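You operate a simulated robot arm through the tools that you are given. There is no shell and no other tool. Be economical: measure what you need, move in short steps, check, and stop when the job is done.

Carry out the task below with a simulated two-armed robot. There is one attempt and no reset: what you move stays moved.

TASK
Hold the arc still while you pull its black cap off and wipe its smudge away.
Fine: cap in the green bin, yellow cloth back; close both latches only once the cap is off and the smudge is gone; the arc stays in the grey fixture. What is to be rubbed or washed off counts as gone when no trace of it is left.

Only the result counts: the job must be done as asked and must still hold three seconds after the hand-in. Knocking over, shifting, dropping, spilling or breaking anything else fails it. A push-on lid holds only when it is set on centred and level and pressed home; a screw cap is set on level and turned clockwise until tight. Flat cloth is picked up by pressing the open fingertips on it (5 to 10 N) and closing them slowly along it; thin cloth reads only 2 to 8 mm in the jaws.

THE ROBOT
Two 7-joint arms with two-finger parallel grippers on one trunk, on a base that drives. Base frame: it is fixed to the floor where the robot stands at the start and does not move with it; the origin is under the middle of the robot, x ahead of it, y to its left, z up. Lengths are in cm, angles in degrees, forces in N, time in s.
The left shoulder is at the start at [7, 13.4, 115.1], the right one opposite. With the tool pointing down near the work surface each hand reaches from about 10 to 64 cm from the robot's upright axis, wherever it stands, measured 20 degrees to its own side. Places, roughly: bin [60, -10, 80]; black latch [80, 10, 80]; orange thumb screw [50, 10, 80]; pink arc (69x36x4 cm) [70, -20, 80]; plain end of the pink arc [40, 20, 80]; yellow latch [70, -30, 80]. Payload 1.57 kg a hand.
The tool frame of a hand sits at the grasp point between the pads (the TCP): z along the fingers, y along the line on which they close. The tips reach 3 cm beyond it. Largest opening 8 cm; finger width 1.7, thickness 1.2; the body of the gripper, 4 by 8.2 cm, starts 8 cm behind the TCP.
Orientation is that of the tool frame in the base frame, as [roll, pitch, yaw] about the fixed x, y, z axes, in that order (R = Rz(yaw) Ry(pitch) Rx(roll)). With the fingers straight down and closing along the base's y, the tool's x points along the base's -x, its y along +y and its z along -z.

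THE INTERFACE
- The arms move only by the tool nudge_tool. It takes "left_steps", "right_steps" or both (then of equal length, played together; a hand with none holds still); each is a list of rows, each a list of 2 entries, a list of its own where there are three numbers: the shift along the tool's x, y, z in cm, then the turn, a rotation vector about the tool's x, y, z in rad. In form: [[[dx, dy, dz], [rx, ry, rz]], ...]. A call has 1 to 8 rows; each row is the pose to reach, as a shift and turn from the pose commanded when the call began, along the tool's axes at that moment. "left_grip" and "right_grip" are, for a hand that has rows, the finger opening in cm, from 0 to 8, set as the call begins (left out, the last holds). A row lasts 0.2 s, in which the tool goes at most 5 cm and 8.6 degrees; a call with a longer step from one row to the next is refused whole, and so is a gripper value outside its range. A pose out of reach is approached as far as the arm can. The call stops where the force on the tool passes 40 N (or 10 N more than at its start, if that is more) or the arm is blocked; 0.2 s more then pass. The fingers move at their own pace (about 15.3 cm/s each) and stop on an object; they squeeze with about 23 N. The grip force told is the motor's: it shows also when the fingers shut on nothing. Time passes only in rows, and 0.2 s behind the last, so rows that repeat a pose let the fingers close. It gives the time, the measured TCP pose, the force on the tool (base axes), the opening and the grip force at its end, in the units of the frame above (readings bear some noise), with the torque about the TCP (base axes, N m) and any sound that the robot's microphone picked up.
- Cameras (640 x 400 px; columns grow to the right, rows downward): "scene" is now at [13.82, -1.68, 137.83]; the picture's right is [-0.07, -1.00, 0.00], its down [-0.61, 0.04, -0.79] and it looks along [0.79, -0.05, -0.61] (base axes); focal length 264 px, centre (320, 200). "left" rides on the left gripper at [7.2, 0.7, -12.2] in its tool frame; the picture's right is [-0.09, 1.00, 0.00], its down [-0.84, -0.08, -0.54] and it looks along [-0.54, -0.05, 0.84] (tool axes); focal length 238 px, centre (320, 200). "right" rides on the right gripper at [7.2, -0.7, -12.2] in its tool frame; the picture's right is [0.09, 1.00, 0.00], its down [-0.84, 0.08, -0.54] and it looks along [-0.54, 0.05, 0.84] (tool axes); focal length 238 px, centre (320, 200). There is no depth. A picture from a camera that has moved, and an enlarged one, comes with that camera's place and axes in the base frame and with its lens. The place of the scene camera against the robot may be out by one fixed shift of up to 1.2 cm in any direction.
- camera(camera): a new picture of that camera. The clock stands still meanwhile.
- move_column(by): slides the trunk up (or, below 0, down) by that many cm; the arms and the scene camera ride with it, the base frame stays. It gives what a move gives, with no picture.
- base_move(legs): drives the robot by 1 to 6 legs, each [ahead, left, turn to the left] in cm, cm and degrees, along the robot's own axes; the way and the turn of a leg run together, so that a leg with both is an arc; at most 150 cm and 180 degrees a leg. The arms and the cameras ride along, it lands a little off, and it stops where it bumps. It gives what a move gives.
- aim_head(pan, tilt): turns the head with the scene camera to pan (to the left, within 86 degrees either way) and tilt (down, from -29 to 69), counted from straight ahead of the robot. It gives what a move gives.
- inspect(camera, box): a new picture of the part [left, top, right, bottom] of that camera's present view, enlarged. The clock stands still meanwhile.
- hand_in(): hands the job in; it is judged then, once.

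Work in short steps. Places have to be worked out from the pictures, the camera data and where the tool is seen: move nearer, look again, correct. Check each grasp and each placing, and mend what went wrong. You have 120 turns and 108 pictures in all, those below and enlarged ones among them. Open the grippers and draw the arms clear of the work before you hand the job in, unless the task says otherwise; then end with one line.

The tools are called after "Emit:" as name(argument=value, ...) on one line, values as JSON. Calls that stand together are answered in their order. nudge_tool: Moves the arms, as the interface text tells. Its arguments: {"type":"object","properties":{"left_steps":{"type":"array","items":{"type":"array"}},"left_grip":{"type":"number"},"right_steps":{"type":"array","items":{"type":"array"}},"right_grip":{"type":"number"}},"required":[]} The other tools are called the same way: move_column (by) slides the trunk up or down; base_move (legs) drives the base; aim_head (pan, tilt) turns the head that bears the scene camera; camera (camera) takes a picture; inspect (camera, box) takes an enlarged picture of a part of a camera's view; hand_in () hands the job in.

At the start:

```text
clock: 0.0
left_ee_pos: [45.05, 15.07, 113.89]
left_tool_rot: [180.0, 0.0, 179.9]
left_ft_force: [0.1, 0.0, -0.6]
left_wrist_torque: [0.03, -0.01, 0.01]
left_gripper_width: 8.0
left_grip_force: 0.1
right_ee_pos: [37.07, -19.83, 115.27]
right_tool_rot: [179.9, 0.0, 180.0]
right_ft_force: [-1.1, -0.2, 0.1]
right_wrist_torque: [0.0, 0.01, -0.01]
right_gripper_width: 8.0
right_grip_force: 0.0
trunk travel left (down, up): [-72.5, 21.5]
robot x, y, heading: [0.14, -0.08, 0.3]
head pan, tilt: [-3.8, 37.7]
```

scene: 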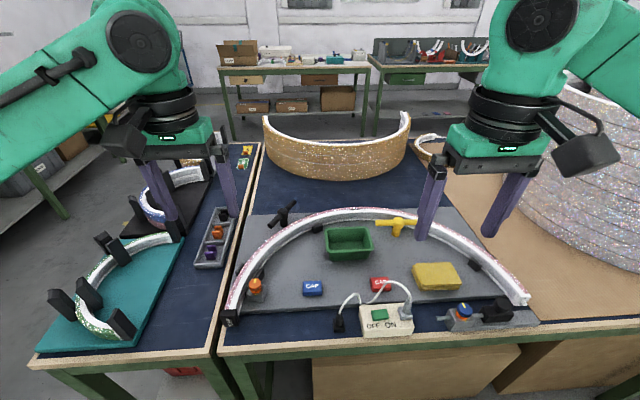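
right: 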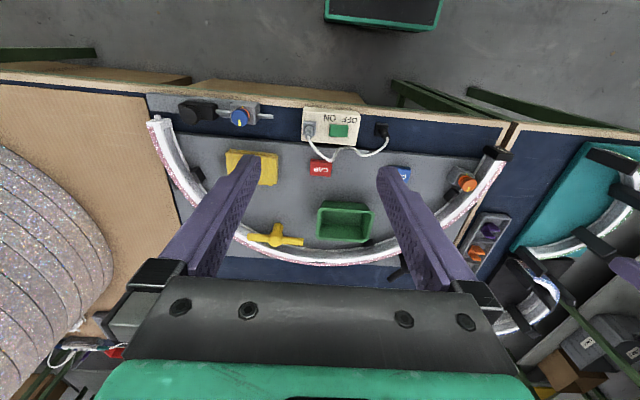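
left: 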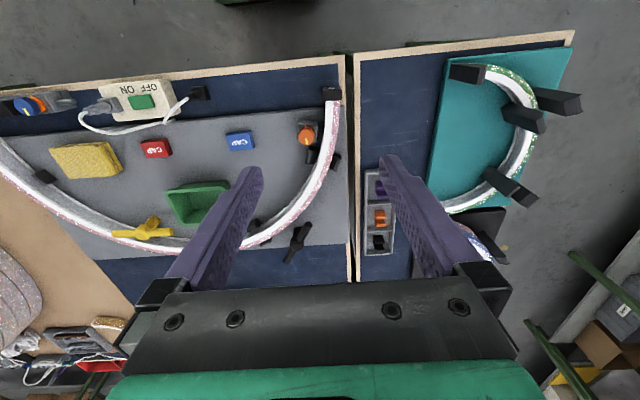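

I start with enlarged looks at the work area to identify the cap, the smudge, the latches and the cloth.

Emit:
inspect(camera="scene", box=[210, 190, 380, 340])

Emit:
inspect(camera="scene", box=[370, 190, 540, 340])

```text
2.67 times, centred on (295, 265) of scene
camera zoom: at [13.82, -1.68, 137.83], right [-0.07, -1.0, 0.0], down [-0.61, 0.04, -0.79], along [0.79, -0.05, -0.61], focal length 703 px, centre (387, 27)
```

zoom: 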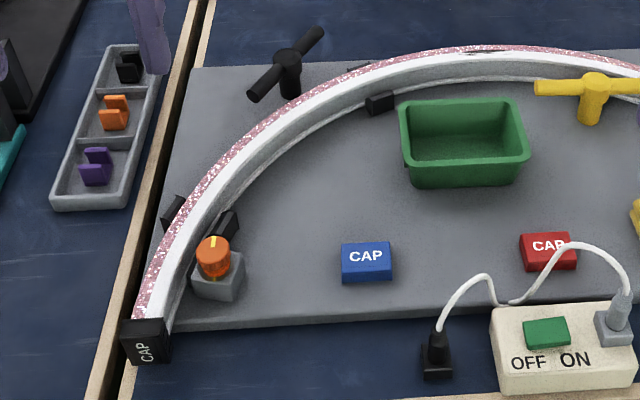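

```text
2.67 times, centred on (455, 265) of scene
camera zoom: at [13.82, -1.68, 137.83], right [-0.07, -1.0, 0.0], down [-0.61, 0.04, -0.79], along [0.79, -0.05, -0.61], focal length 703 px, centre (-40, 27)
```

zoom: 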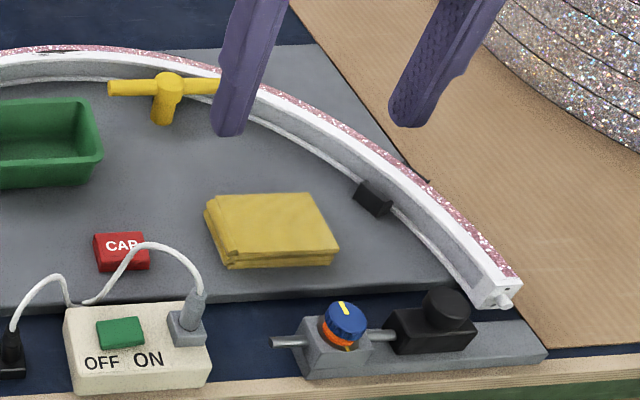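

The capped end is the left near end (~[47,16]), the plain end is at the right, and a dark mark seems to lie near the apex of the arc (~[78,-17]). I take enlarged looks at that area, the cap and the screw.

Emit:
inspect(camera="scene", box=[310, 190, 430, 265])

Emit:
inspect(camera="right", box=[240, 180, 400, 280])

Emit:
inspect(camera="left", box=[240, 70, 360, 270])

```text
5.33 times, centred on (370, 228) of scene
camera zoom: at [13.82, -1.68, 137.83], right [-0.07, -1.0, 0.0], down [-0.61, 0.04, -0.79], along [0.79, -0.05, -0.61], focal length 1407 px, centre (53, 53)
```

zoom: 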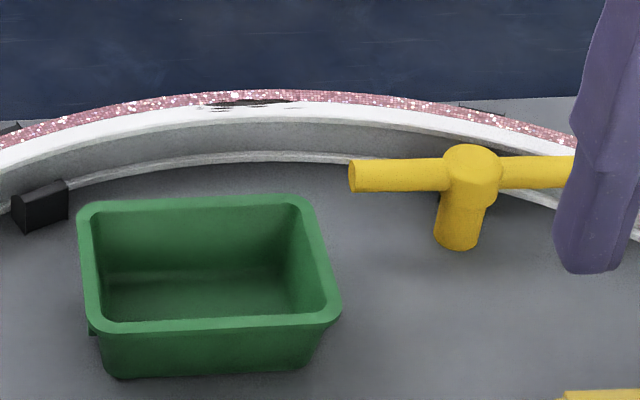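

```text
4.00 times, centred on (320, 230) of right
camera zoom: at [30.01, -20.48, 127.33], right [-0.09, 1.0, 0.0], down [0.84, 0.08, 0.54], along [0.54, 0.05, -0.84], focal length 953 px, centre (320, 80)
```

zoom: 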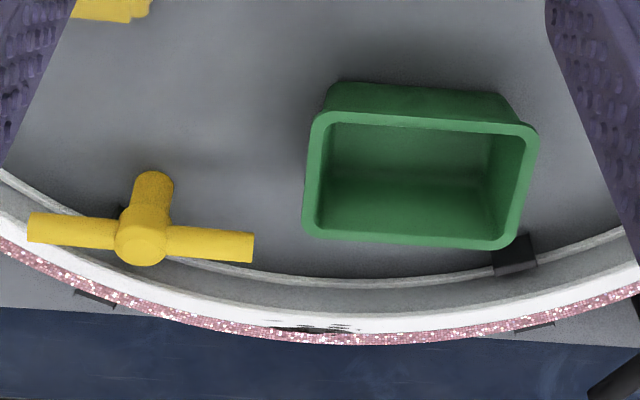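

```text
2.00 times, centred on (300, 170) of left
camera zoom: at [37.82, 15.65, 126.09], right [0.09, 1.0, 0.0], down [0.84, -0.08, 0.54], along [0.54, -0.05, -0.84], focal length 477 px, centre (360, 260)
```

zoom: 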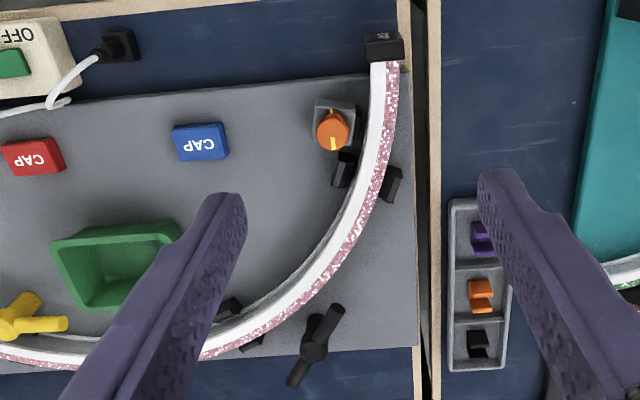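

The smudge triangulates to about [77,-17,85], beyond reach from here, so the base must go forward. I tilt the head down to see the space between the base and the table.

Emit:
aim_head(pan=0, tilt=69)

Emit:
camera(camera="scene")

```text
clock: 1.0
left_ee_pos: [45.0, 14.99, 113.8]
left_tool_rot: [180.0, 0.0, 180.0]
left_ft_force: [0.5, 0.0, 0.5]
left_wrist_torque: [0.02, -0.01, 0.01]
left_gripper_width: 8.01
left_grip_force: 0.0
right_ee_pos: [37.01, -19.82, 115.11]
right_tool_rot: [-180.0, 0.0, 179.9]
right_ft_force: [-0.2, 0.4, 1.0]
right_wrist_torque: [0.01, -0.01, -0.02]
right_gripper_width: 8.0
right_grip_force: 0.1
trunk travel left (down, up): [-72.5, 21.5]
robot x, y, heading: [0.19, 0.03, 0.1]
head pan, tilt: [0.0, 68.8]
```

```text
99 pictures are left
camera scene: at [10.79, -1.1, 133.87], right [0.0, -1.0, 0.0], down [-0.93, 0.0, -0.36], along [0.36, 0.0, -0.93], focal length 264 px, centre (320, 200)
```

scene: 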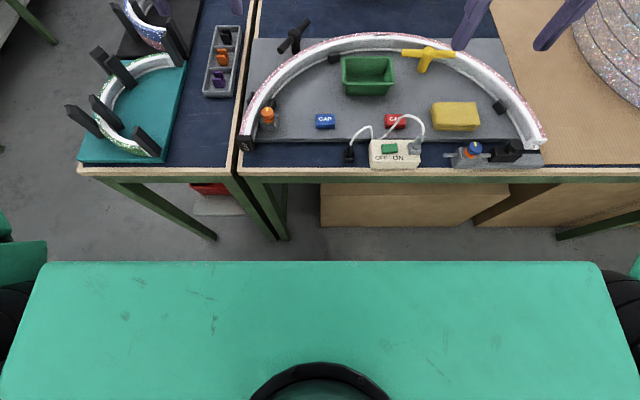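

The table edge is at x≈38 and only the body is visible, no obstruction. I drive forward 10 cm.

Emit:
base_move(legs=[[10, 0, 0]])

```text
clock: 2.1
left_ee_pos: [54.64, 14.96, 113.93]
left_tool_rot: [180.0, 0.2, -180.0]
left_ft_force: [-0.2, -0.1, -0.4]
left_wrist_torque: [0.03, 0.0, 0.01]
left_gripper_width: 8.0
left_grip_force: 0.1
right_ee_pos: [46.87, -19.87, 115.3]
right_tool_rot: [-179.9, 0.1, 180.0]
right_ft_force: [0.2, -0.3, 0.3]
right_wrist_torque: [0.02, 0.02, 0.04]
right_gripper_width: 8.01
right_grip_force: 0.0
trunk travel left (down, up): [-72.5, 21.5]
robot x, y, heading: [9.87, -0.17, 0.2]
head pan, tilt: [0.0, 68.8]
```

No bump; another 8 cm puts everything (smudge, both latches, cap) within reach.

Emit:
base_move(legs=[[8, 0, 0]])

Emit:
aim_head(pan=0, tilt=50)

Emit:
camera(camera="scene")

Emit:
camera(camera="right")

Emit:
camera(camera="left")

```text
clock: 3.2
left_ee_pos: [62.75, 15.07, 113.85]
left_tool_rot: [180.0, 0.1, -180.0]
left_ft_force: [-0.5, -0.3, -0.8]
left_wrist_torque: [0.01, 0.02, -0.01]
left_gripper_width: 8.01
left_grip_force: 0.1
right_ee_pos: [54.77, -19.76, 115.21]
right_tool_rot: [180.0, 0.1, -180.0]
right_ft_force: [-0.2, -0.5, 0.5]
right_wrist_torque: [0.01, 0.04, -0.01]
right_gripper_width: 7.99
right_grip_force: 0.1
trunk travel left (down, up): [-72.5, 21.5]
robot x, y, heading: [17.75, 0.24, 0.0]
head pan, tilt: [0.0, 68.8]
```

```text
clock: 4.0
left_ee_pos: [62.93, 15.06, 113.82]
left_tool_rot: [-179.9, 0.0, -180.0]
left_ft_force: [-0.6, -0.4, 0.2]
left_wrist_torque: [-0.01, 0.03, 0.04]
left_gripper_width: 8.02
left_grip_force: 0.0
right_ee_pos: [55.08, -19.81, 115.11]
right_tool_rot: [180.0, 0.1, -180.0]
right_ft_force: [-0.2, 0.2, -1.2]
right_wrist_torque: [0.03, -0.01, -0.04]
right_gripper_width: 8.0
right_grip_force: 0.0
trunk travel left (down, up): [-72.5, 21.5]
robot x, y, heading: [18.01, 0.12, -0.3]
head pan, tilt: [0.0, 50.0]
```

```text
98 pictures are left
camera scene: at [30.86, -1.08, 136.05], right [0.0, -1.0, 0.0], down [-0.77, 0.0, -0.64], along [0.64, 0.0, -0.77], focal length 264 px, centre (320, 200)
```

scene: 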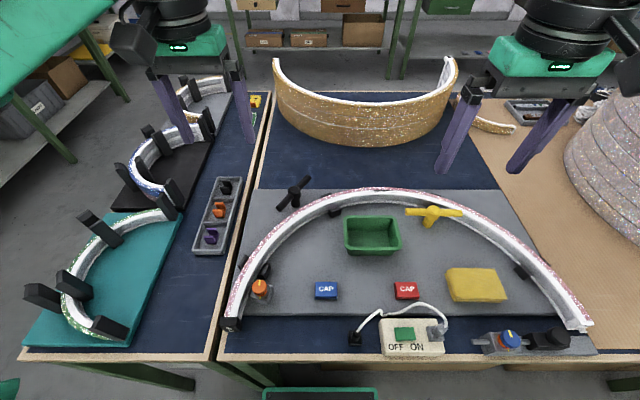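

```text
97 pictures are left
camera right: at [47.97, -20.45, 127.32], right [-0.09, 1.0, 0.0], down [0.84, 0.08, 0.54], along [0.54, 0.05, -0.84], focal length 238 px, centre (320, 200)
```

right: 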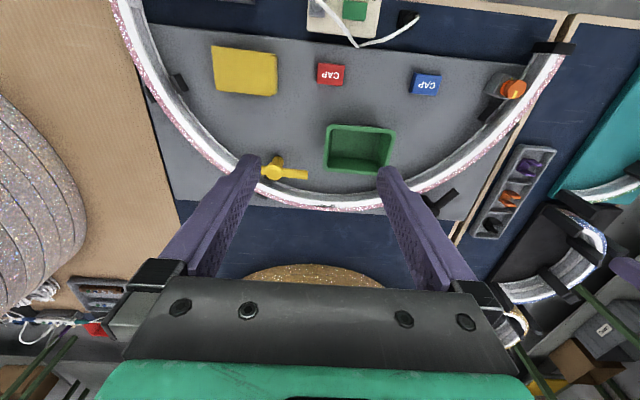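

```text
96 pictures are left
camera left: at [55.76, 15.69, 126.08], right [0.09, 1.0, 0.0], down [0.84, -0.08, 0.54], along [0.54, -0.05, -0.84], focal length 238 px, centre (320, 200)
```

left: 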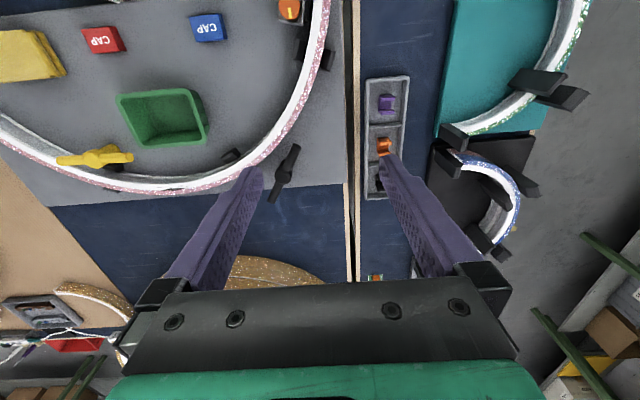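

Now within reach. I move the right hand above the right leg of the arc (~[52,-49]), yawed so the fingers will straddle it, to use as the holding hand.

Emit:
nudge_tool(right_steps=[[[0.4, -4, 2], [0, 0, -0.03]], [[0.8, -8, 4], [0, 0, -0.06]], [[1.2, -12, 6], [0, 0, -0.09]], [[1.6, -16, 8], [0, 0, -0.12]], [[2, -20, 10], [0, 0, -0.15]], [[2.4, -24, 12], [0, 0, -0.18]], [[2.8, -27, 14], [0, 0, -0.21]], [[3.1, -29.2, 15], [0, 0, -0.227]]])

Emit:
camera(camera="right")

Emit:
camera(camera="scene")

```text
clock: 5.8
left_ee_pos: [62.9, 14.89, 113.79]
left_tool_rot: [180.0, 0.0, -180.0]
left_ft_force: [0.9, -0.7, 0.1]
left_wrist_torque: [-0.03, 0.01, 0.01]
left_gripper_width: 8.01
left_grip_force: 0.0
right_ee_pos: [50.73, -32.88, 102.27]
right_tool_rot: [-179.8, -0.1, -167.5]
right_ft_force: [-0.3, 0.1, 0.4]
right_wrist_torque: [-0.03, 0.02, 0.0]
right_gripper_width: 7.99
right_grip_force: 0.0
right hand out of reach, approached as far as the arm can: row 4, 5, 6, 7, 8
trunk travel left (down, up): [-72.5, 21.5]
robot x, y, heading: [17.78, 0.1, -0.1]
head pan, tilt: [0.0, 50.0]
```

```text
95 pictures are left
camera right: at [43.97, -35.06, 114.34], right [-0.3, 0.95, 0.0], down [0.8, 0.26, 0.54], along [0.52, 0.16, -0.84], focal length 238 px, centre (320, 200)
```

right: 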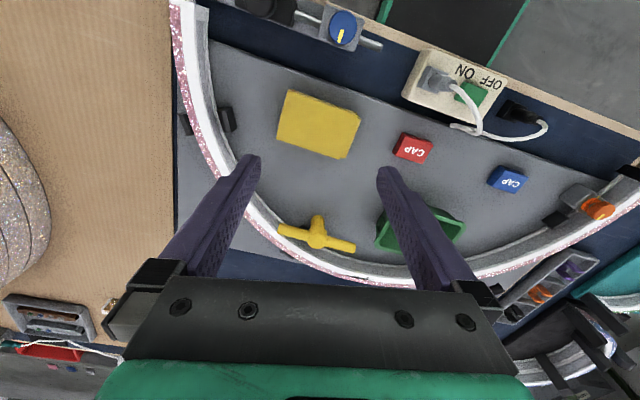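

```text
94 pictures are left
camera scene: at [30.86, -1.06, 136.06], right [0.0, -1.0, 0.0], down [-0.77, 0.0, -0.64], along [0.64, 0.0, -0.77], focal length 264 px, centre (320, 200)
```

scene: 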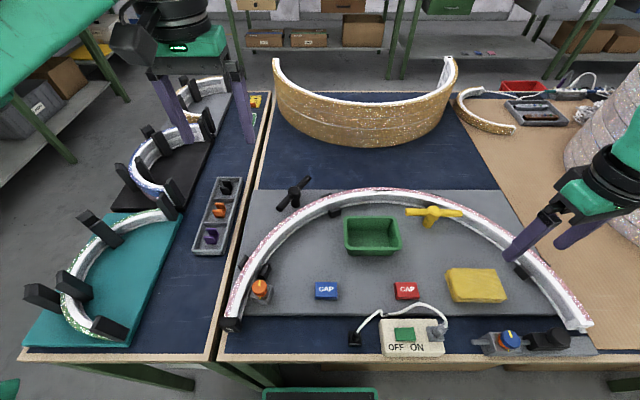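

The right arm stopped short at y≈-33, though the distance isn't large; I suspect the yaw/wrist. I test with yaw brought back to neutral while moving outwards.

Emit:
nudge_tool(right_steps=[[[0, 0, 0], [0, 0, 0.12]], [[-2, -2, 0], [0, 0, 0.227]], [[-5, -4, 0], [0, 0, 0.33]], [[-8, -6, 0], [0, 0, 0.4]], [[-11, -6, 0], [0, 0, 0.4]]])

```text
clock: 7.0
left_ee_pos: [62.98, 15.08, 113.73]
left_tool_rot: [-179.9, -0.2, -180.0]
left_ft_force: [0.5, 0.3, -0.2]
left_wrist_torque: [-0.03, 0.03, 0.01]
left_gripper_width: 8.0
left_grip_force: 0.0
right_ee_pos: [63.23, -36.31, 102.38]
right_tool_rot: [-179.9, 0.0, 170.1]
right_ft_force: [-0.4, 0.3, 0.3]
right_wrist_torque: [0.03, 0.0, 0.01]
right_gripper_width: 8.01
right_grip_force: 0.0
trunk travel left (down, up): [-72.5, 21.5]
robot x, y, heading: [17.91, -0.2, -0.2]
head pan, tilt: [0.0, 50.0]
```

That works, so the limit was close-in/yaw related. I try the holding pose at the arc's right shoulder (~[65,-41.5], between its post and the yellow latch) with the radial yaw.

Emit:
nudge_tool(right_steps=[[[-1, -2, 0], [0, 0, -0.12]], [[-2, -4, 0], [0, 0, -0.25]], [[-2.68, -4.81, 0], [0, 0, -0.38]], [[-2.68, -4.81, 0], [0, 0, -0.51]], [[-2.68, -4.81, 0], [0, 0, -0.64]], [[-2.68, -4.81, 0], [0, 0, -0.77]], [[-2.68, -4.81, 0], [0, 0, -0.87]]])

Emit:
camera(camera="right")

```text
clock: 8.6
left_ee_pos: [62.89, 14.89, 113.87]
left_tool_rot: [179.9, -0.1, 179.9]
left_ft_force: [0.3, -0.4, -0.1]
left_wrist_torque: [-0.04, 0.0, 0.01]
left_gripper_width: 7.97
left_grip_force: 0.1
right_ee_pos: [54.09, -20.24, 99.39]
right_tool_rot: [-178.5, -0.2, -142.3]
right_ft_force: [-0.6, 0.6, -0.1]
right_wrist_torque: [0.01, 0.01, 0.03]
right_gripper_width: 8.03
right_grip_force: 0.1
right hand out of reach, approached as far as the arm can: row 1, 2, 3, 4, 5, 6, 7
trunk travel left (down, up): [-72.5, 21.5]
robot x, y, heading: [18.33, 0.29, 0.1]
head pan, tilt: [0.0, 50.0]
```

```text
93 pictures are left
camera right: at [48.71, -24.81, 111.57], right [-0.68, 0.73, -0.03], down [0.61, 0.59, 0.54], along [0.41, 0.35, -0.84], focal length 238 px, centre (320, 200)
```

right: 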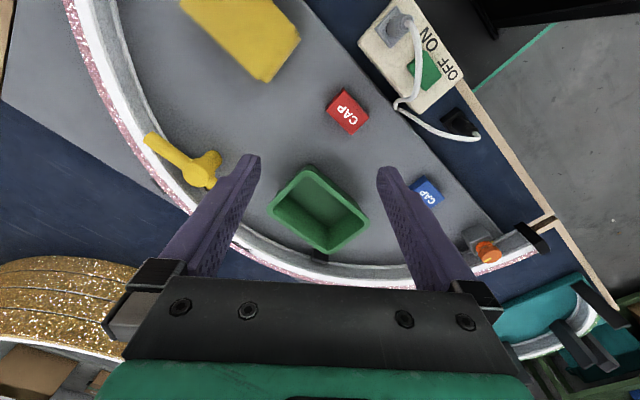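

The right wrist has a yaw limit of about 50° relative to the arm's heading. Standing further back and to the right lets it straddle the right leg of the arc; I unwind the yaw and raise the hand, then drive back 13 and right 15.

Emit:
nudge_tool(right_steps=[[[0, 0, -2], [0, 0, 0.14]], [[0, 0, -4], [0, 0, 0.28]], [[0, 0, -6], [0, 0, 0.42]], [[0, 0, -8], [0, 0, 0.56]], [[0, 0, -10], [0, 0, 0.66]]])

Emit:
base_move(legs=[[-13, -15, 0]])

```text
clock: 9.8
left_ee_pos: [62.85, 15.11, 113.9]
left_tool_rot: [-180.0, -0.1, -180.0]
left_ft_force: [-0.5, -0.9, 0.2]
left_wrist_torque: [-0.04, -0.03, 0.0]
left_gripper_width: 7.99
left_grip_force: 0.1
right_ee_pos: [54.12, -20.32, 109.34]
right_tool_rot: [-179.9, 0.1, -178.0]
right_ft_force: [-1.5, 0.8, 1.3]
right_wrist_torque: [-0.01, 0.03, 0.01]
right_gripper_width: 7.98
right_grip_force: 0.1
trunk travel left (down, up): [-72.5, 21.5]
robot x, y, heading: [17.87, 0.27, -0.0]
head pan, tilt: [0.0, 50.0]
```

```text
clock: 11.4
left_ee_pos: [50.04, 0.2, 113.73]
left_tool_rot: [-179.9, 0.0, -180.0]
left_ft_force: [1.0, 0.4, -0.1]
left_wrist_torque: [-0.02, 0.01, -0.01]
left_gripper_width: 8.01
left_grip_force: 0.0
right_ee_pos: [41.34, -35.17, 109.28]
right_tool_rot: [180.0, 0.0, -177.8]
right_ft_force: [0.7, -0.2, 0.7]
right_wrist_torque: [-0.02, 0.04, 0.02]
right_gripper_width: 8.01
right_grip_force: 0.1
trunk travel left (down, up): [-72.5, 21.5]
robot x, y, heading: [4.59, -14.88, -0.1]
head pan, tilt: [0.0, 50.0]
```

I bring the right hand above the right leg [51,-47] and the left hand above the cap [45,16] together.

Emit:
nudge_tool(right_steps=[[[-2, -3, 2], [0, 0, -0.03]], [[-4, -6, 4], [0, 0, -0.06]], [[-6, -9, 6], [0, 0, -0.1]], [[-8, -11, 8], [0, 0, -0.12]], [[-9.3, -12.3, 9], [0, 0, -0.14]]], left_steps=[[[1, 3.2, 2.6], [0, 0, 0]], [[2, 6.4, 5.2], [0, 0, 0]], [[3, 9.6, 7.8], [0, 0, 0]], [[4, 12.8, 10.4], [0, 0, 0]], [[5, 16, 13], [0, 0, 0]]])

Emit:
camera(camera="right")

Emit:
camera(camera="left")

Emit:
camera(camera="scene")

```text
clock: 12.6
left_ee_pos: [44.82, 15.98, 100.83]
left_tool_rot: [179.9, 0.2, 180.0]
left_ft_force: [0.2, -0.3, -1.0]
left_wrist_torque: [0.0, -0.02, -0.01]
left_gripper_width: 8.01
left_grip_force: 0.0
right_ee_pos: [49.58, -45.18, 100.33]
right_tool_rot: [-179.7, 0.2, -170.0]
right_ft_force: [0.6, -0.3, 0.6]
right_wrist_torque: [-0.04, -0.03, 0.0]
right_gripper_width: 8.0
right_grip_force: 0.0
right hand out of reach, approached as far as the arm can: row 4, 5
trunk travel left (down, up): [-72.5, 21.5]
robot x, y, heading: [5.0, -14.87, -0.0]
head pan, tilt: [0.0, 50.0]
```

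```text
92 pictures are left
camera right: at [42.66, -47.13, 112.43], right [-0.26, 0.97, -0.01], down [0.81, 0.22, 0.54], along [0.53, 0.14, -0.84], focal length 238 px, centre (320, 200)
```

right: 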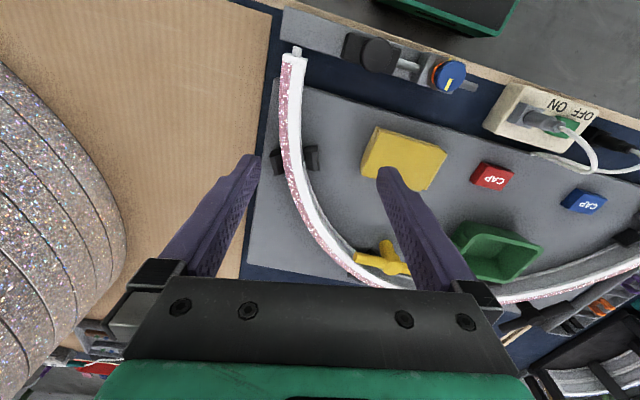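

```text
91 pictures are left
camera left: at [37.57, 16.82, 113.08], right [0.09, 1.0, 0.0], down [0.84, -0.08, 0.54], along [0.54, -0.05, -0.84], focal length 238 px, centre (320, 200)
```

left: 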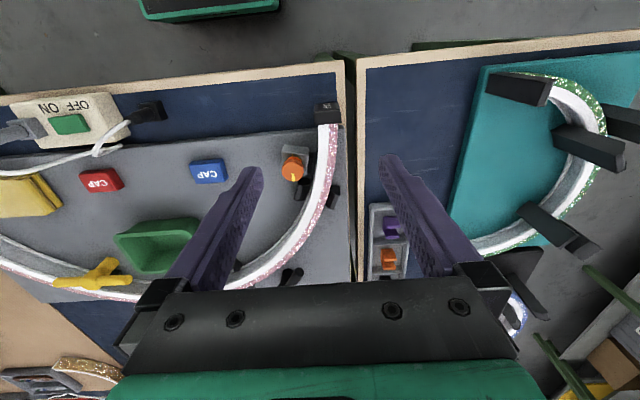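

```text
90 pictures are left
camera scene: at [17.58, -15.87, 136.08], right [0.0, -1.0, 0.0], down [-0.77, 0.0, -0.64], along [0.64, 0.0, -0.77], focal length 264 px, centre (320, 200)
```

scene: 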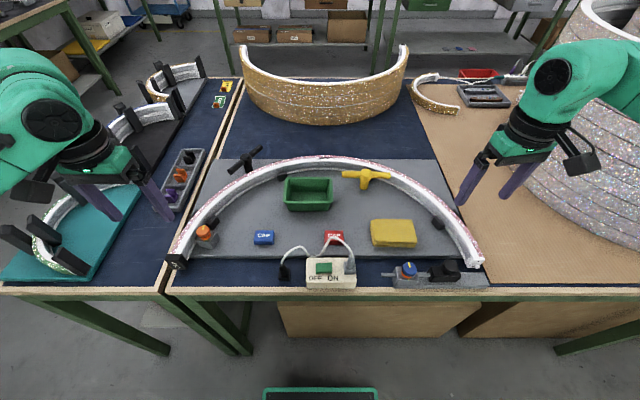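

Still limited at that side. A better plan: right hand holds the left shoulder of the arc (negative yaw, towards centre) while the left pulls the cap. I drive to about (18,8), hands staying high.

Emit:
base_move(legs=[[13, 23, 0]])

Emit:
nudge_tool(left_steps=[[[3, -4, -2], [0, 0, 0]], [[6, -8, -2], [0, 0, 0]], [[9, -12, -2], [0, 0, 0]], [[12, -16, -2], [0, 0, 0]], [[13, -20, -2], [0, 0, 0]], [[13, -23, -2], [0, 0, 0]]], right_steps=[[[0, 2, 0], [0, 0, 0.14]], [[0, 4, 0], [0, 0, 0.28]], [[0, 6, 0], [0, 0, 0.42]], [[0, 8, 0], [0, 0, 0.56]], [[0, 10, 0], [0, 0, 0.7]], [[0, 12, 0], [0, 0, 0.84]]])

```text
clock: 14.5
left_ee_pos: [57.87, 39.14, 100.68]
left_tool_rot: [180.0, 0.0, -179.9]
left_ft_force: [0.0, 0.6, -0.4]
left_wrist_torque: [0.02, 0.0, 0.04]
left_gripper_width: 7.99
left_grip_force: 0.0
right_ee_pos: [62.72, -22.22, 100.14]
right_tool_rot: [-179.9, 0.2, -170.0]
right_ft_force: [-0.1, -0.4, 1.2]
right_wrist_torque: [-0.01, 0.04, 0.01]
right_gripper_width: 8.0
right_grip_force: 0.1
trunk travel left (down, up): [-72.5, 21.5]
robot x, y, heading: [17.61, 8.42, 0.2]
head pan, tilt: [0.0, 50.0]
```

```text
refused: row 1 steps farther than a row can; nothing moved
```

Row 1 was slightly over 5 cm; I resend with smaller steps.

Emit:
nudge_tool(left_steps=[[[2, -3.5, -1], [0, 0, 0]], [[4, -7, -2], [0, 0, 0]], [[6, -10.5, -2], [0, 0, 0]], [[8, -14, -2], [0, 0, 0]], [[10, -17.5, -2], [0, 0, 0]], [[12, -21, -2], [0, 0, 0]], [[13, -23, -2], [0, 0, 0]]], right_steps=[[[0, 2, 0], [0, 0, 0.14]], [[0, 4, 0], [0, 0, 0.28]], [[0, 6, 0], [0, 0, 0.42]], [[0, 8, 0], [0, 0, 0.56]], [[0, 10, 0], [0, 0, 0.7]], [[0, 12, 0], [0, 0, 0.84]], [[0, 14, 0], [0, 0, 0.87]]])

```text
clock: 16.1
left_ee_pos: [50.93, 27.12, 102.81]
left_tool_rot: [-179.9, 0.1, -179.9]
left_ft_force: [-0.7, 0.0, 0.9]
left_wrist_torque: [-0.01, -0.01, 0.02]
left_gripper_width: 7.98
left_grip_force: 0.1
left hand out of reach, approached as far as the arm can: row 4, 5, 6, 7
right_ee_pos: [60.26, -8.28, 100.27]
right_tool_rot: [-179.9, 0.1, 140.0]
right_ft_force: [0.2, -0.2, 0.2]
right_wrist_torque: [0.0, -0.04, 0.01]
right_gripper_width: 7.99
right_grip_force: 0.0
trunk travel left (down, up): [-72.5, 21.5]
robot x, y, heading: [17.95, 8.03, 0.0]
head pan, tilt: [0.0, 50.0]
```

The limits are likely from working too high relative to the shoulders (arm folded). I raise the trunk 15 cm, then lower the hands.

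Emit:
move_column(by=15)

Emit:
nudge_tool(left_steps=[[[0, 0, 4], [0, 0, 0]], [[0, 0, 8], [0, 0, 0]], [[0, 0, 12], [0, 0, 0]], [[0, 0, 15], [0, 0, 0]], [[2, -3, 17], [0, 0, 0]], [[4, -6, 17], [0, 0, 0]], [[5, -9, 17], [0, 0, 0]], [[5.5, -11, 17], [0, 0, 0]]])

```text
clock: 17.8
left_ee_pos: [50.85, 26.84, 117.68]
left_tool_rot: [-179.9, 0.0, -179.8]
left_ft_force: [0.0, -0.1, -0.4]
left_wrist_torque: [-0.01, 0.02, -0.01]
left_gripper_width: 7.99
left_grip_force: 0.1
right_ee_pos: [60.36, -8.36, 115.27]
right_tool_rot: [-179.9, 0.2, 140.2]
right_ft_force: [-0.3, -0.8, -0.9]
right_wrist_torque: [0.03, 0.03, 0.02]
right_gripper_width: 7.99
right_grip_force: 0.0
trunk travel left (down, up): [-87.5, 6.5]
robot x, y, heading: [17.81, 8.21, 0.2]
head pan, tilt: [0.0, 50.0]
```

```text
clock: 19.6
left_ee_pos: [46.0, 15.43, 100.42]
left_tool_rot: [179.9, 0.0, -179.9]
left_ft_force: [0.5, 0.4, 0.1]
left_wrist_torque: [0.01, -0.02, -0.02]
left_gripper_width: 8.02
left_grip_force: 0.1
left hand out of reach, approached as far as the arm can: row 1, 2, 3, 4, 5, 6, 7, 8
right_ee_pos: [60.48, -8.48, 115.21]
right_tool_rot: [-180.0, 0.1, 140.2]
right_ft_force: [-0.4, -0.4, -0.7]
right_wrist_torque: [0.03, -0.02, -0.02]
right_gripper_width: 8.01
right_grip_force: 0.0
trunk travel left (down, up): [-87.5, 6.5]
robot x, y, heading: [17.73, 7.94, 0.3]
head pan, tilt: [0.0, 50.0]
```

The left hand now sits over the cap. I bring the right hand over the left shoulder of the arc at [65,7.5], z≈101.

Emit:
nudge_tool(right_steps=[[[1.1, 2.5, 2.4], [0, 0, 0]], [[2.3, 5, 4.8], [0, 0, 0]], [[3.4, 7.6, 7.2], [0, 0, 0]], [[4.6, 10.1, 9.6], [0, 0, 0]], [[5.7, 12.6, 12], [0, 0, 0]], [[6.84, 15.15, 14], [0, 0, 0]]])

Emit:
camera(camera="right")

Emit:
camera(camera="left")

Emit:
camera(camera="scene")

```text
clock: 21.0
left_ee_pos: [45.98, 15.49, 100.39]
left_tool_rot: [-179.9, -0.1, -179.9]
left_ft_force: [0.9, -0.8, 0.0]
left_wrist_torque: [-0.03, -0.03, 0.01]
left_gripper_width: 8.02
left_grip_force: 0.0
right_ee_pos: [59.69, -0.91, 105.67]
right_tool_rot: [-180.0, 0.1, 140.1]
right_ft_force: [-0.5, 0.1, 0.5]
right_wrist_torque: [-0.01, 0.04, -0.03]
right_gripper_width: 8.02
right_grip_force: 0.0
right hand out of reach, approached as far as the arm can: row 3, 4, 5, 6
trunk travel left (down, up): [-87.5, 6.5]
robot x, y, heading: [17.73, 8.09, 0.1]
head pan, tilt: [0.0, 50.0]
```

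```text
89 pictures are left
camera right: at [53.81, 3.3, 117.72], right [0.57, 0.82, 0.0], down [0.69, -0.48, 0.54], along [0.45, -0.31, -0.84], focal length 238 px, centre (320, 200)
```

right: 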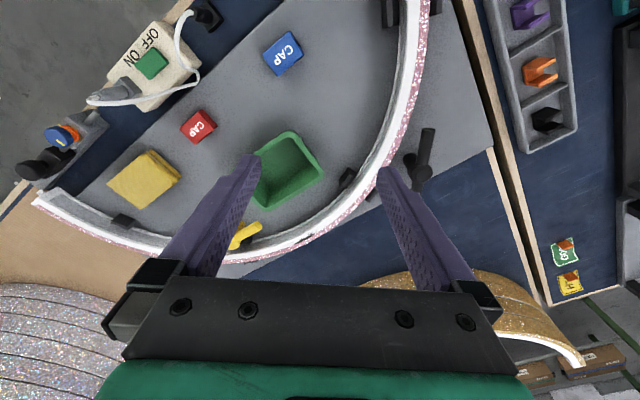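

```text
88 pictures are left
camera left: at [38.82, 16.17, 112.7], right [0.09, 1.0, 0.0], down [0.84, -0.08, 0.54], along [0.54, -0.05, -0.84], focal length 238 px, centre (320, 200)
```

left: 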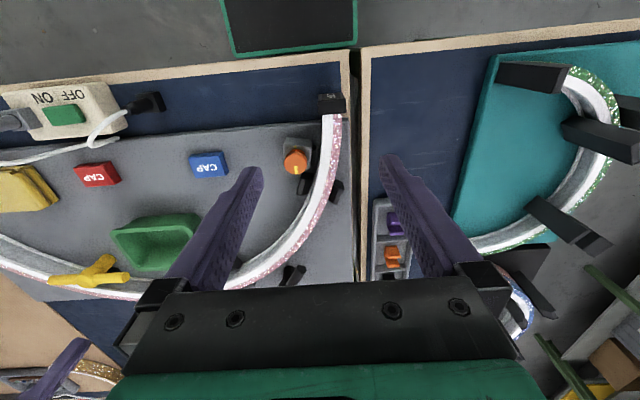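

```text
87 pictures are left
camera scene: at [30.76, 7.03, 151.06], right [0.0, -1.0, 0.0], down [-0.77, 0.0, -0.64], along [0.64, 0.0, -0.77], focal length 264 px, centre (320, 200)
```

scene: 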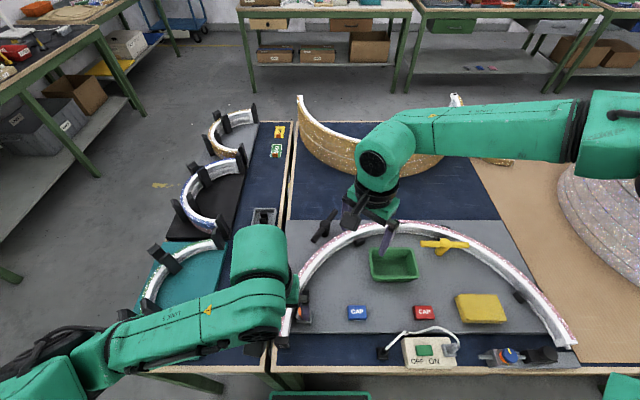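

The right hand again stopped short. I test whether yaw is the limiter by turning back toward neutral and going to [64,6] lower.

Emit:
nudge_tool(right_steps=[[[0, 0, 0], [0, 0, -0.14]], [[0, 0, 0], [0, 0, -0.28]], [[0, 0, 0], [0, 0, -0.42]], [[0.6, 2.5, 0], [0, 0, -0.42]], [[1.2, 5, 0], [0, 0, -0.42]], [[1.6, 7.6, 0], [0, 0, -0.42]], [[1.6, 7.6, 3], [0, 0, -0.42]], [[1.6, 7.6, 5], [0, 0, -0.42]]])

```text
clock: 22.8
left_ee_pos: [46.02, 15.54, 100.35]
left_tool_rot: [180.0, -0.1, -179.9]
left_ft_force: [-0.1, 0.5, 0.6]
left_wrist_torque: [-0.02, -0.02, -0.02]
left_gripper_width: 7.99
left_grip_force: 0.0
right_ee_pos: [59.33, -0.97, 104.89]
right_tool_rot: [179.9, 0.2, 164.3]
right_ft_force: [0.6, 0.2, -0.1]
right_wrist_torque: [0.0, 0.0, -0.01]
right_gripper_width: 8.02
right_grip_force: 0.0
right hand out of reach, approached as far as the arm can: row 4, 5, 6, 7, 8
trunk travel left (down, up): [-87.5, 6.5]
robot x, y, heading: [17.81, 7.81, -0.1]
head pan, tilt: [0.0, 50.0]
```

Crossing inward past about y = axis−9 is the limit, not yaw. I test the yaw range the other way: move right a bit and rotate toward yaw 90 (fingers closing along x), which would suit holding near the apex.

Emit:
nudge_tool(right_steps=[[[0, -1.5, 0], [0, 0, 0.15]], [[0, -3, 0], [0, 0, 0.3]], [[0, -4.5, 0], [0, 0, 0.45]], [[0, -6, 0], [0, 0, 0.6]], [[0, -7.5, 0], [0, 0, 0.75]], [[0, -8, 0], [0, 0, 0.9]], [[0, -8, 0], [0, 0, 1.05]], [[0, -8, 0], [0, 0, 1.2]]])

```text
clock: 24.6
left_ee_pos: [46.07, 15.55, 100.36]
left_tool_rot: [-180.0, 0.0, -179.9]
left_ft_force: [0.0, 0.5, -0.4]
left_wrist_torque: [0.01, 0.01, 0.0]
left_gripper_width: 8.01
left_grip_force: 0.1
right_ee_pos: [57.11, -8.45, 105.11]
right_tool_rot: [179.9, 0.1, 95.2]
right_ft_force: [-0.9, 0.5, 0.8]
right_wrist_torque: [0.01, 0.0, 0.03]
right_gripper_width: 7.99
right_grip_force: 0.1
trunk travel left (down, up): [-87.5, 6.5]
robot x, y, heading: [17.75, 8.37, 0.0]
head pan, tilt: [0.0, 50.0]
```

Yaw toward 90 works well. I go above the arc just left of the smudge (~[75,-10.5]) with fingers closing radially, and look.

Emit:
nudge_tool(right_steps=[[[-0.7, 3.5, 1], [0, 0, -0.03]], [[-1.4, 7, 2], [0, 0, -0.06]], [[-2.1, 10.5, 3], [0, 0, -0.09]], [[-2.9, 14, 4], [0, 0, -0.12]], [[-3.6, 17.65, 5], [0, 0, -0.12]]])

Emit:
camera(camera="right")

```text
clock: 25.8
left_ee_pos: [46.02, 15.46, 100.33]
left_tool_rot: [-179.9, 0.0, -179.9]
left_ft_force: [0.3, 0.0, 0.4]
left_wrist_torque: [0.02, -0.02, 0.01]
left_gripper_width: 8.02
left_grip_force: 0.0
right_ee_pos: [68.99, -12.62, 103.08]
right_tool_rot: [179.8, 0.1, 102.3]
right_ft_force: [0.2, 0.0, 1.0]
right_wrist_torque: [0.01, 0.01, -0.01]
right_gripper_width: 7.97
right_grip_force: 0.1
right hand out of reach, approached as far as the arm can: row 3, 4, 5
trunk travel left (down, up): [-87.5, 6.5]
robot x, y, heading: [17.62, 8.21, 0.1]
head pan, tilt: [0.0, 50.0]
```

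```text
86 pictures are left
camera right: at [66.84, -5.7, 115.16], right [0.95, 0.3, 0.0], down [0.25, -0.8, 0.54], along [0.17, -0.52, -0.84], focal length 238 px, centre (320, 200)
```

right: 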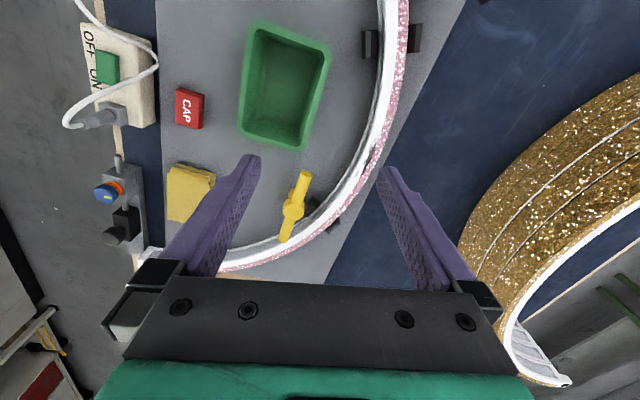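

It stopped at [69,-12.6,103]. Working lower should extend the reach, so I descend to z≈94 and then go outward.

Emit:
nudge_tool(right_steps=[[[0, 0, 3], [0, 0, 0]], [[0, 0, 6], [0, 0, 0]], [[0, 0, 9], [0, 0, 0]], [[0.2, 2, 9], [0, 0, 0]], [[0.4, 4, 9], [0, 0, 0]], [[0.67, 6.29, 9], [0, 0, 0]]])

Emit:
camera(camera="scene")

```text
clock: 27.2
left_ee_pos: [45.96, 15.52, 100.42]
left_tool_rot: [-179.9, 0.0, -179.9]
left_ft_force: [0.2, -1.0, 0.6]
left_wrist_torque: [0.02, -0.01, 0.04]
left_gripper_width: 8.0
left_grip_force: 0.0
right_ee_pos: [67.23, -14.08, 99.19]
right_tool_rot: [179.8, 0.2, 102.4]
right_ft_force: [0.0, -0.8, -1.3]
right_wrist_torque: [0.0, 0.01, -0.02]
right_gripper_width: 8.02
right_grip_force: 0.1
right hand out of reach, approached as far as the arm can: row 1, 2, 3, 4, 5, 6
trunk travel left (down, up): [-87.5, 6.5]
robot x, y, heading: [17.84, 8.03, 0.3]
head pan, tilt: [0.0, 50.0]
```

```text
85 pictures are left
camera scene: at [30.73, 7.06, 151.06], right [0.0, -1.0, 0.0], down [-0.77, 0.0, -0.64], along [0.64, 0.0, -0.77], focal length 264 px, centre (320, 200)
```

scene: 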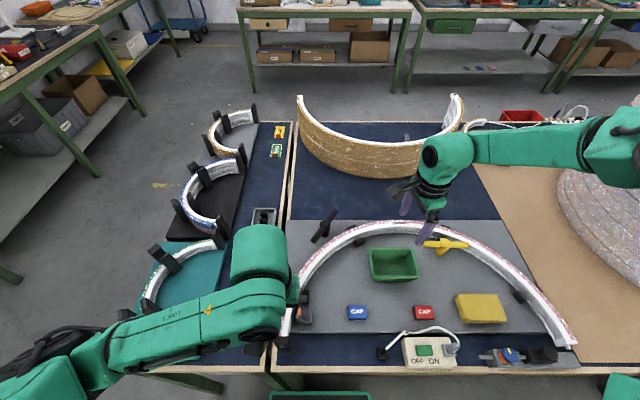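

The apex yaw contorts the arm and costs reach, so yaw should stay near neutral: the legs of the arc are the right places to hold. I raise both hands and unwind the yaw before lowering the trunk and repositioning.

Emit:
nudge_tool(right_steps=[[[0, -2, -3], [0, 0, -0.15]], [[0, -4, -6], [0, 0, -0.3]], [[0, -6, -9], [0, 0, -0.45]], [[0, -8, -12], [0, 0, -0.6]], [[0, -9, -15], [0, 0, -0.75]], [[0, -9, -17], [0, 0, -0.9]], [[0, -9, -18], [0, 0, -1.05]], [[0, -9, -18], [0, 0, -1.2]]], left_steps=[[[-1, 2, -3], [0, 0, 0]], [[-3, 4, -6], [0, 0, 0]], [[-5, 6, -9], [0, 0, 0]], [[-7, 8, -12], [0, 0, 0]], [[-9, 10, -14], [0, 0, 0]], [[-10, 11, -16], [0, 0, 0]], [[-11, 11, -17], [0, 0, 0]], [[-11, 11, -17], [0, 0, 0]]])

```text
clock: 29.0
left_ee_pos: [56.95, 26.79, 117.51]
left_tool_rot: [180.0, 0.0, -179.9]
left_ft_force: [1.2, -0.7, 0.7]
left_wrist_torque: [0.0, 0.02, -0.01]
left_gripper_width: 8.03
left_grip_force: 0.1
left hand out of reach, approached as far as the arm can: row 1, 2, 3
right_ee_pos: [58.06, -15.93, 117.4]
right_tool_rot: [-179.9, 0.2, 171.3]
right_ft_force: [-0.3, 0.6, 0.2]
right_wrist_torque: [-0.02, -0.01, -0.01]
right_gripper_width: 8.01
right_grip_force: 0.1
trunk travel left (down, up): [-87.5, 6.5]
robot x, y, heading: [18.12, 8.3, 0.1]
head pan, tilt: [0.0, 50.0]
```

Both are high and neutral. Lower the trunk to its start height and drive to about (0,-16.5), symmetric to the arc's two ends.

Emit:
move_column(by=-15)

Emit:
base_move(legs=[[-18, -25, 0]])

Emit:
nudge_tool(right_steps=[[[-2, -2, 2], [0, 0, -0.05]], [[-4, -4, 4], [0, 0, -0.1]], [[-5, -6, 5], [0, 0, -0.15]], [[-6, -8, 6], [0, 0, -0.15]], [[-6, -9, 7], [0, 0, -0.15]]], left_steps=[[[-1, 3, 1], [0, 0, 0]], [[-2, 6, 1], [0, 0, 0]], [[-4, 9, 1], [0, 0, 0]], [[-5, 12, 1], [0, 0, 0]], [[-6, 14, 1], [0, 0, 0]]])

Emit:
camera(camera="right")

Emit:
camera(camera="left")

```text
clock: 30.8
left_ee_pos: [57.01, 26.79, 102.6]
left_tool_rot: [180.0, 0.0, -180.0]
left_ft_force: [0.2, -0.2, -1.2]
left_wrist_torque: [0.03, 0.0, 0.01]
left_gripper_width: 8.01
left_grip_force: 0.1
right_ee_pos: [58.38, -16.07, 102.32]
right_tool_rot: [-179.9, 0.1, 171.2]
right_ft_force: [-0.8, 0.0, 0.2]
right_wrist_torque: [0.04, -0.02, -0.01]
right_gripper_width: 8.02
right_grip_force: 0.0
trunk travel left (down, up): [-72.5, 21.5]
robot x, y, heading: [17.83, 7.81, 0.2]
head pan, tilt: [0.0, 50.0]
```

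```text
clock: 32.9
left_ee_pos: [39.2, 1.69, 102.41]
left_tool_rot: [-179.9, 0.1, -179.9]
left_ft_force: [0.6, -0.2, -0.4]
left_wrist_torque: [0.0, 0.02, -0.03]
left_gripper_width: 7.97
left_grip_force: 0.0
right_ee_pos: [40.58, -40.79, 102.25]
right_tool_rot: [-179.8, 0.2, 171.1]
right_ft_force: [-0.5, 0.4, 0.3]
right_wrist_torque: [-0.03, 0.01, -0.01]
right_gripper_width: 7.99
right_grip_force: 0.0
trunk travel left (down, up): [-72.5, 21.5]
robot x, y, heading: [0.05, -17.0, 0.3]
head pan, tilt: [0.0, 50.0]
```

```text
clock: 34.0
left_ee_pos: [45.2, 15.65, 101.41]
left_tool_rot: [179.9, 0.0, -179.8]
left_ft_force: [0.3, -0.2, 0.8]
left_wrist_torque: [0.02, -0.01, -0.01]
left_gripper_width: 8.02
left_grip_force: 0.1
right_ee_pos: [45.0, -51.0, 95.23]
right_tool_rot: [-180.0, 0.0, 179.6]
right_ft_force: [0.5, -1.0, 0.5]
right_wrist_torque: [0.0, 0.04, 0.02]
right_gripper_width: 8.0
right_grip_force: 0.1
trunk travel left (down, up): [-72.5, 21.5]
robot x, y, heading: [0.19, -16.97, 0.1]
head pan, tilt: [0.0, 50.0]
```

```text
84 pictures are left
camera right: at [37.8, -51.61, 107.34], right [-0.09, 1.0, 0.0], down [0.84, 0.07, 0.54], along [0.54, 0.05, -0.84], focal length 238 px, centre (320, 200)
```

right: 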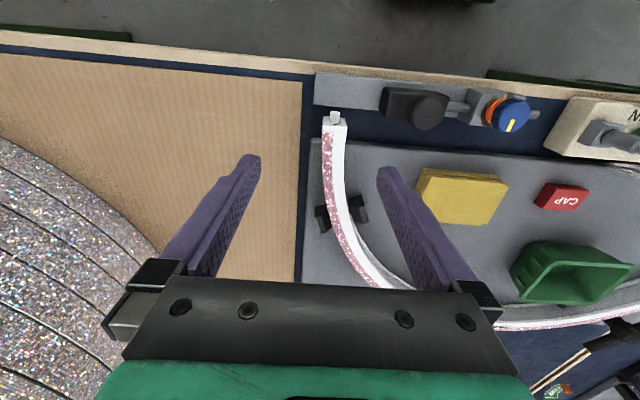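

```text
83 pictures are left
camera left: at [37.94, 16.35, 113.76], right [0.09, 1.0, 0.0], down [0.84, -0.08, 0.54], along [0.54, -0.05, -0.84], focal length 238 px, centre (320, 200)
```

left: 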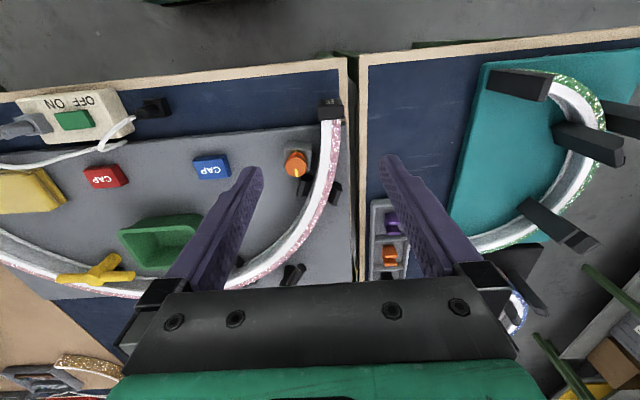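

Both ends are within reach now. I judge the right leg at [47.5,-49.4] (top ≈84.5) and the cap at [44,17]; I descend to a hover over both and look again.

Emit:
nudge_tool(right_steps=[[[-1.2, 0.8, 2], [0, 0, -0.035]], [[-2.5, 1.6, 4], [0, 0, -0.07]], [[-2.5, 1.6, 5.5], [0, 0, -0.07]]], left_steps=[[[0.7, 0.7, 3.5], [0, 0, 0]], [[1.4, 1.45, 7], [0, 0, 0]], [[1.4, 1.45, 10], [0, 0, 0]]])

Emit:
camera(camera="right")

Emit:
camera(camera="left")

```text
clock: 34.9
left_ee_pos: [43.66, 16.98, 91.5]
left_tool_rot: [179.9, 0.0, 179.9]
left_ft_force: [-0.7, -0.4, 0.0]
left_wrist_torque: [0.05, -0.01, 0.0]
left_gripper_width: 7.98
left_grip_force: 0.0
right_ee_pos: [47.29, -49.09, 89.79]
right_tool_rot: [-179.7, 0.2, -176.5]
right_ft_force: [0.2, -0.7, -0.6]
right_wrist_torque: [0.01, 0.03, -0.03]
right_gripper_width: 7.98
right_grip_force: 0.1
trunk travel left (down, up): [-72.5, 21.5]
robot x, y, heading: [-0.18, -16.78, 0.1]
head pan, tilt: [0.0, 50.0]
```

```text
82 pictures are left
camera right: at [40.18, -50.17, 101.89], right [-0.15, 0.99, -0.01], down [0.83, 0.13, 0.54], along [0.54, 0.08, -0.84], focal length 238 px, centre (320, 200)
```

right: 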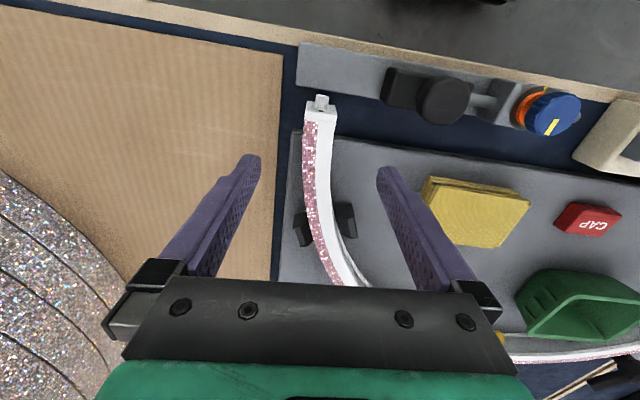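

```text
81 pictures are left
camera left: at [36.51, 17.73, 103.72], right [0.09, 1.0, 0.0], down [0.84, -0.08, 0.54], along [0.54, -0.05, -0.84], focal length 238 px, centre (320, 200)
```

left: 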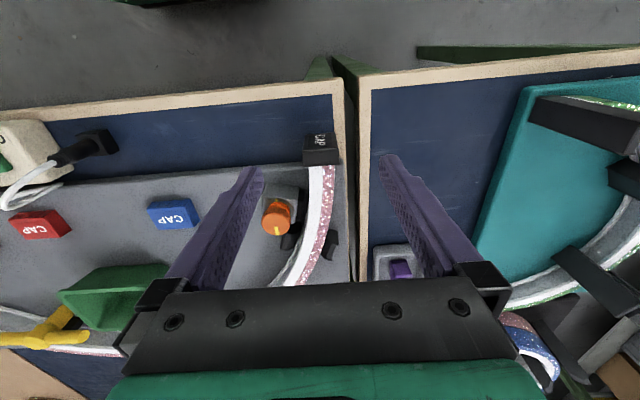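

Alignment is good: right leg ~0.3 cm toward −y of the TCP, cap ≈0.5 cm further in +x. I lower both hands around arc and cap, fingers still open.

Emit:
nudge_tool(right_steps=[[[0, -0.3, 2], [0, 0, 0]], [[0, -0.3, 3.5], [0, 0, 0]], [[0, -0.3, 4.6], [0, 0, 0]]], left_steps=[[[-0.5, 0.05, 3], [0, 0, 0]], [[-0.5, 0.05, 5.5], [0, 0, 0]], [[-0.5, 0.05, 7], [0, 0, 0]]])

Emit:
camera(camera="right")

Emit:
camera(camera="left")

```text
clock: 35.6
left_ee_pos: [44.2, 17.2, 84.53]
left_tool_rot: [180.0, 0.1, -179.8]
left_ft_force: [0.4, -0.4, 0.1]
left_wrist_torque: [-0.01, -0.02, 0.01]
left_gripper_width: 8.0
left_grip_force: 0.0
right_ee_pos: [46.67, -48.66, 85.64]
right_tool_rot: [-179.7, 0.2, -176.4]
right_ft_force: [-0.5, -0.1, -0.3]
right_wrist_torque: [-0.01, 0.0, 0.01]
right_gripper_width: 8.0
right_grip_force: 0.1
right hand out of reach, approached as far as the arm can: row 1, 2, 3
trunk travel left (down, up): [-72.5, 21.5]
robot x, y, heading: [0.18, -16.61, -0.0]
head pan, tilt: [0.0, 50.0]
```

```text
80 pictures are left
camera right: at [39.45, -49.76, 97.6], right [-0.15, 0.99, -0.01], down [0.83, 0.13, 0.55], along [0.54, 0.08, -0.84], focal length 238 px, centre (320, 200)
```

right: 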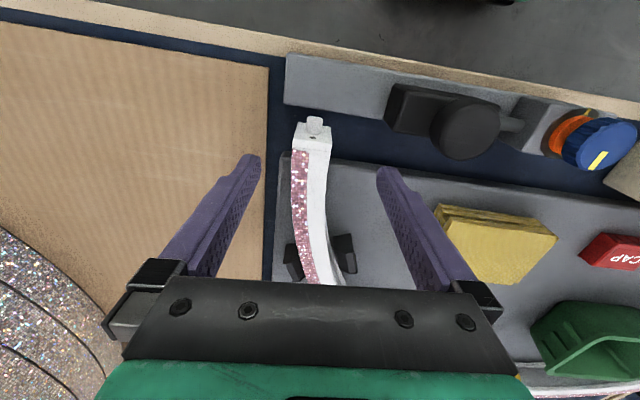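

```text
79 pictures are left
camera left: at [36.97, 17.82, 96.82], right [0.09, 1.0, 0.0], down [0.84, -0.08, 0.54], along [0.54, -0.05, -0.84], focal length 238 px, centre (320, 200)
```

left: 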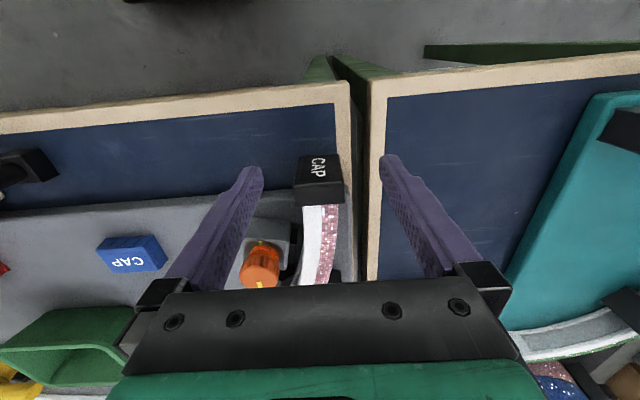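

The right hand is at its far limit and 0.6 cm off centre. I shift it slightly nearer (−x) and −y, toward the leg's centre line.

Emit:
nudge_tool(right_steps=[[[0.8, -0.3, 0.2], [0, 0, 0]], [[0.8, -0.56, 0.4], [0, 0, 0]], [[0.8, -0.56, 0.6], [0, 0, 0]]])

Emit:
camera(camera="right")

```text
clock: 36.5
left_ee_pos: [44.14, 17.16, 84.64]
left_tool_rot: [180.0, 0.0, -180.0]
left_ft_force: [0.1, -0.5, -0.1]
left_wrist_torque: [0.02, -0.04, 0.0]
left_gripper_width: 8.01
left_grip_force: 0.0
right_ee_pos: [45.8, -49.28, 84.96]
right_tool_rot: [-179.7, 0.3, -176.5]
right_ft_force: [0.3, 0.5, 0.5]
right_wrist_torque: [0.0, 0.01, -0.02]
right_gripper_width: 8.0
right_grip_force: 0.1
trunk travel left (down, up): [-72.5, 21.5]
robot x, y, heading: [0.25, -16.73, 0.1]
head pan, tilt: [0.0, 50.0]
```

```text
78 pictures are left
camera right: at [38.62, -50.35, 97.06], right [-0.15, 0.99, -0.01], down [0.83, 0.13, 0.54], along [0.54, 0.08, -0.84], focal length 238 px, centre (320, 200)
```

right: 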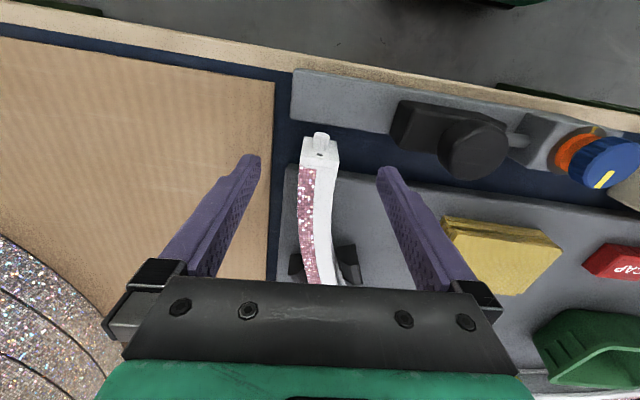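

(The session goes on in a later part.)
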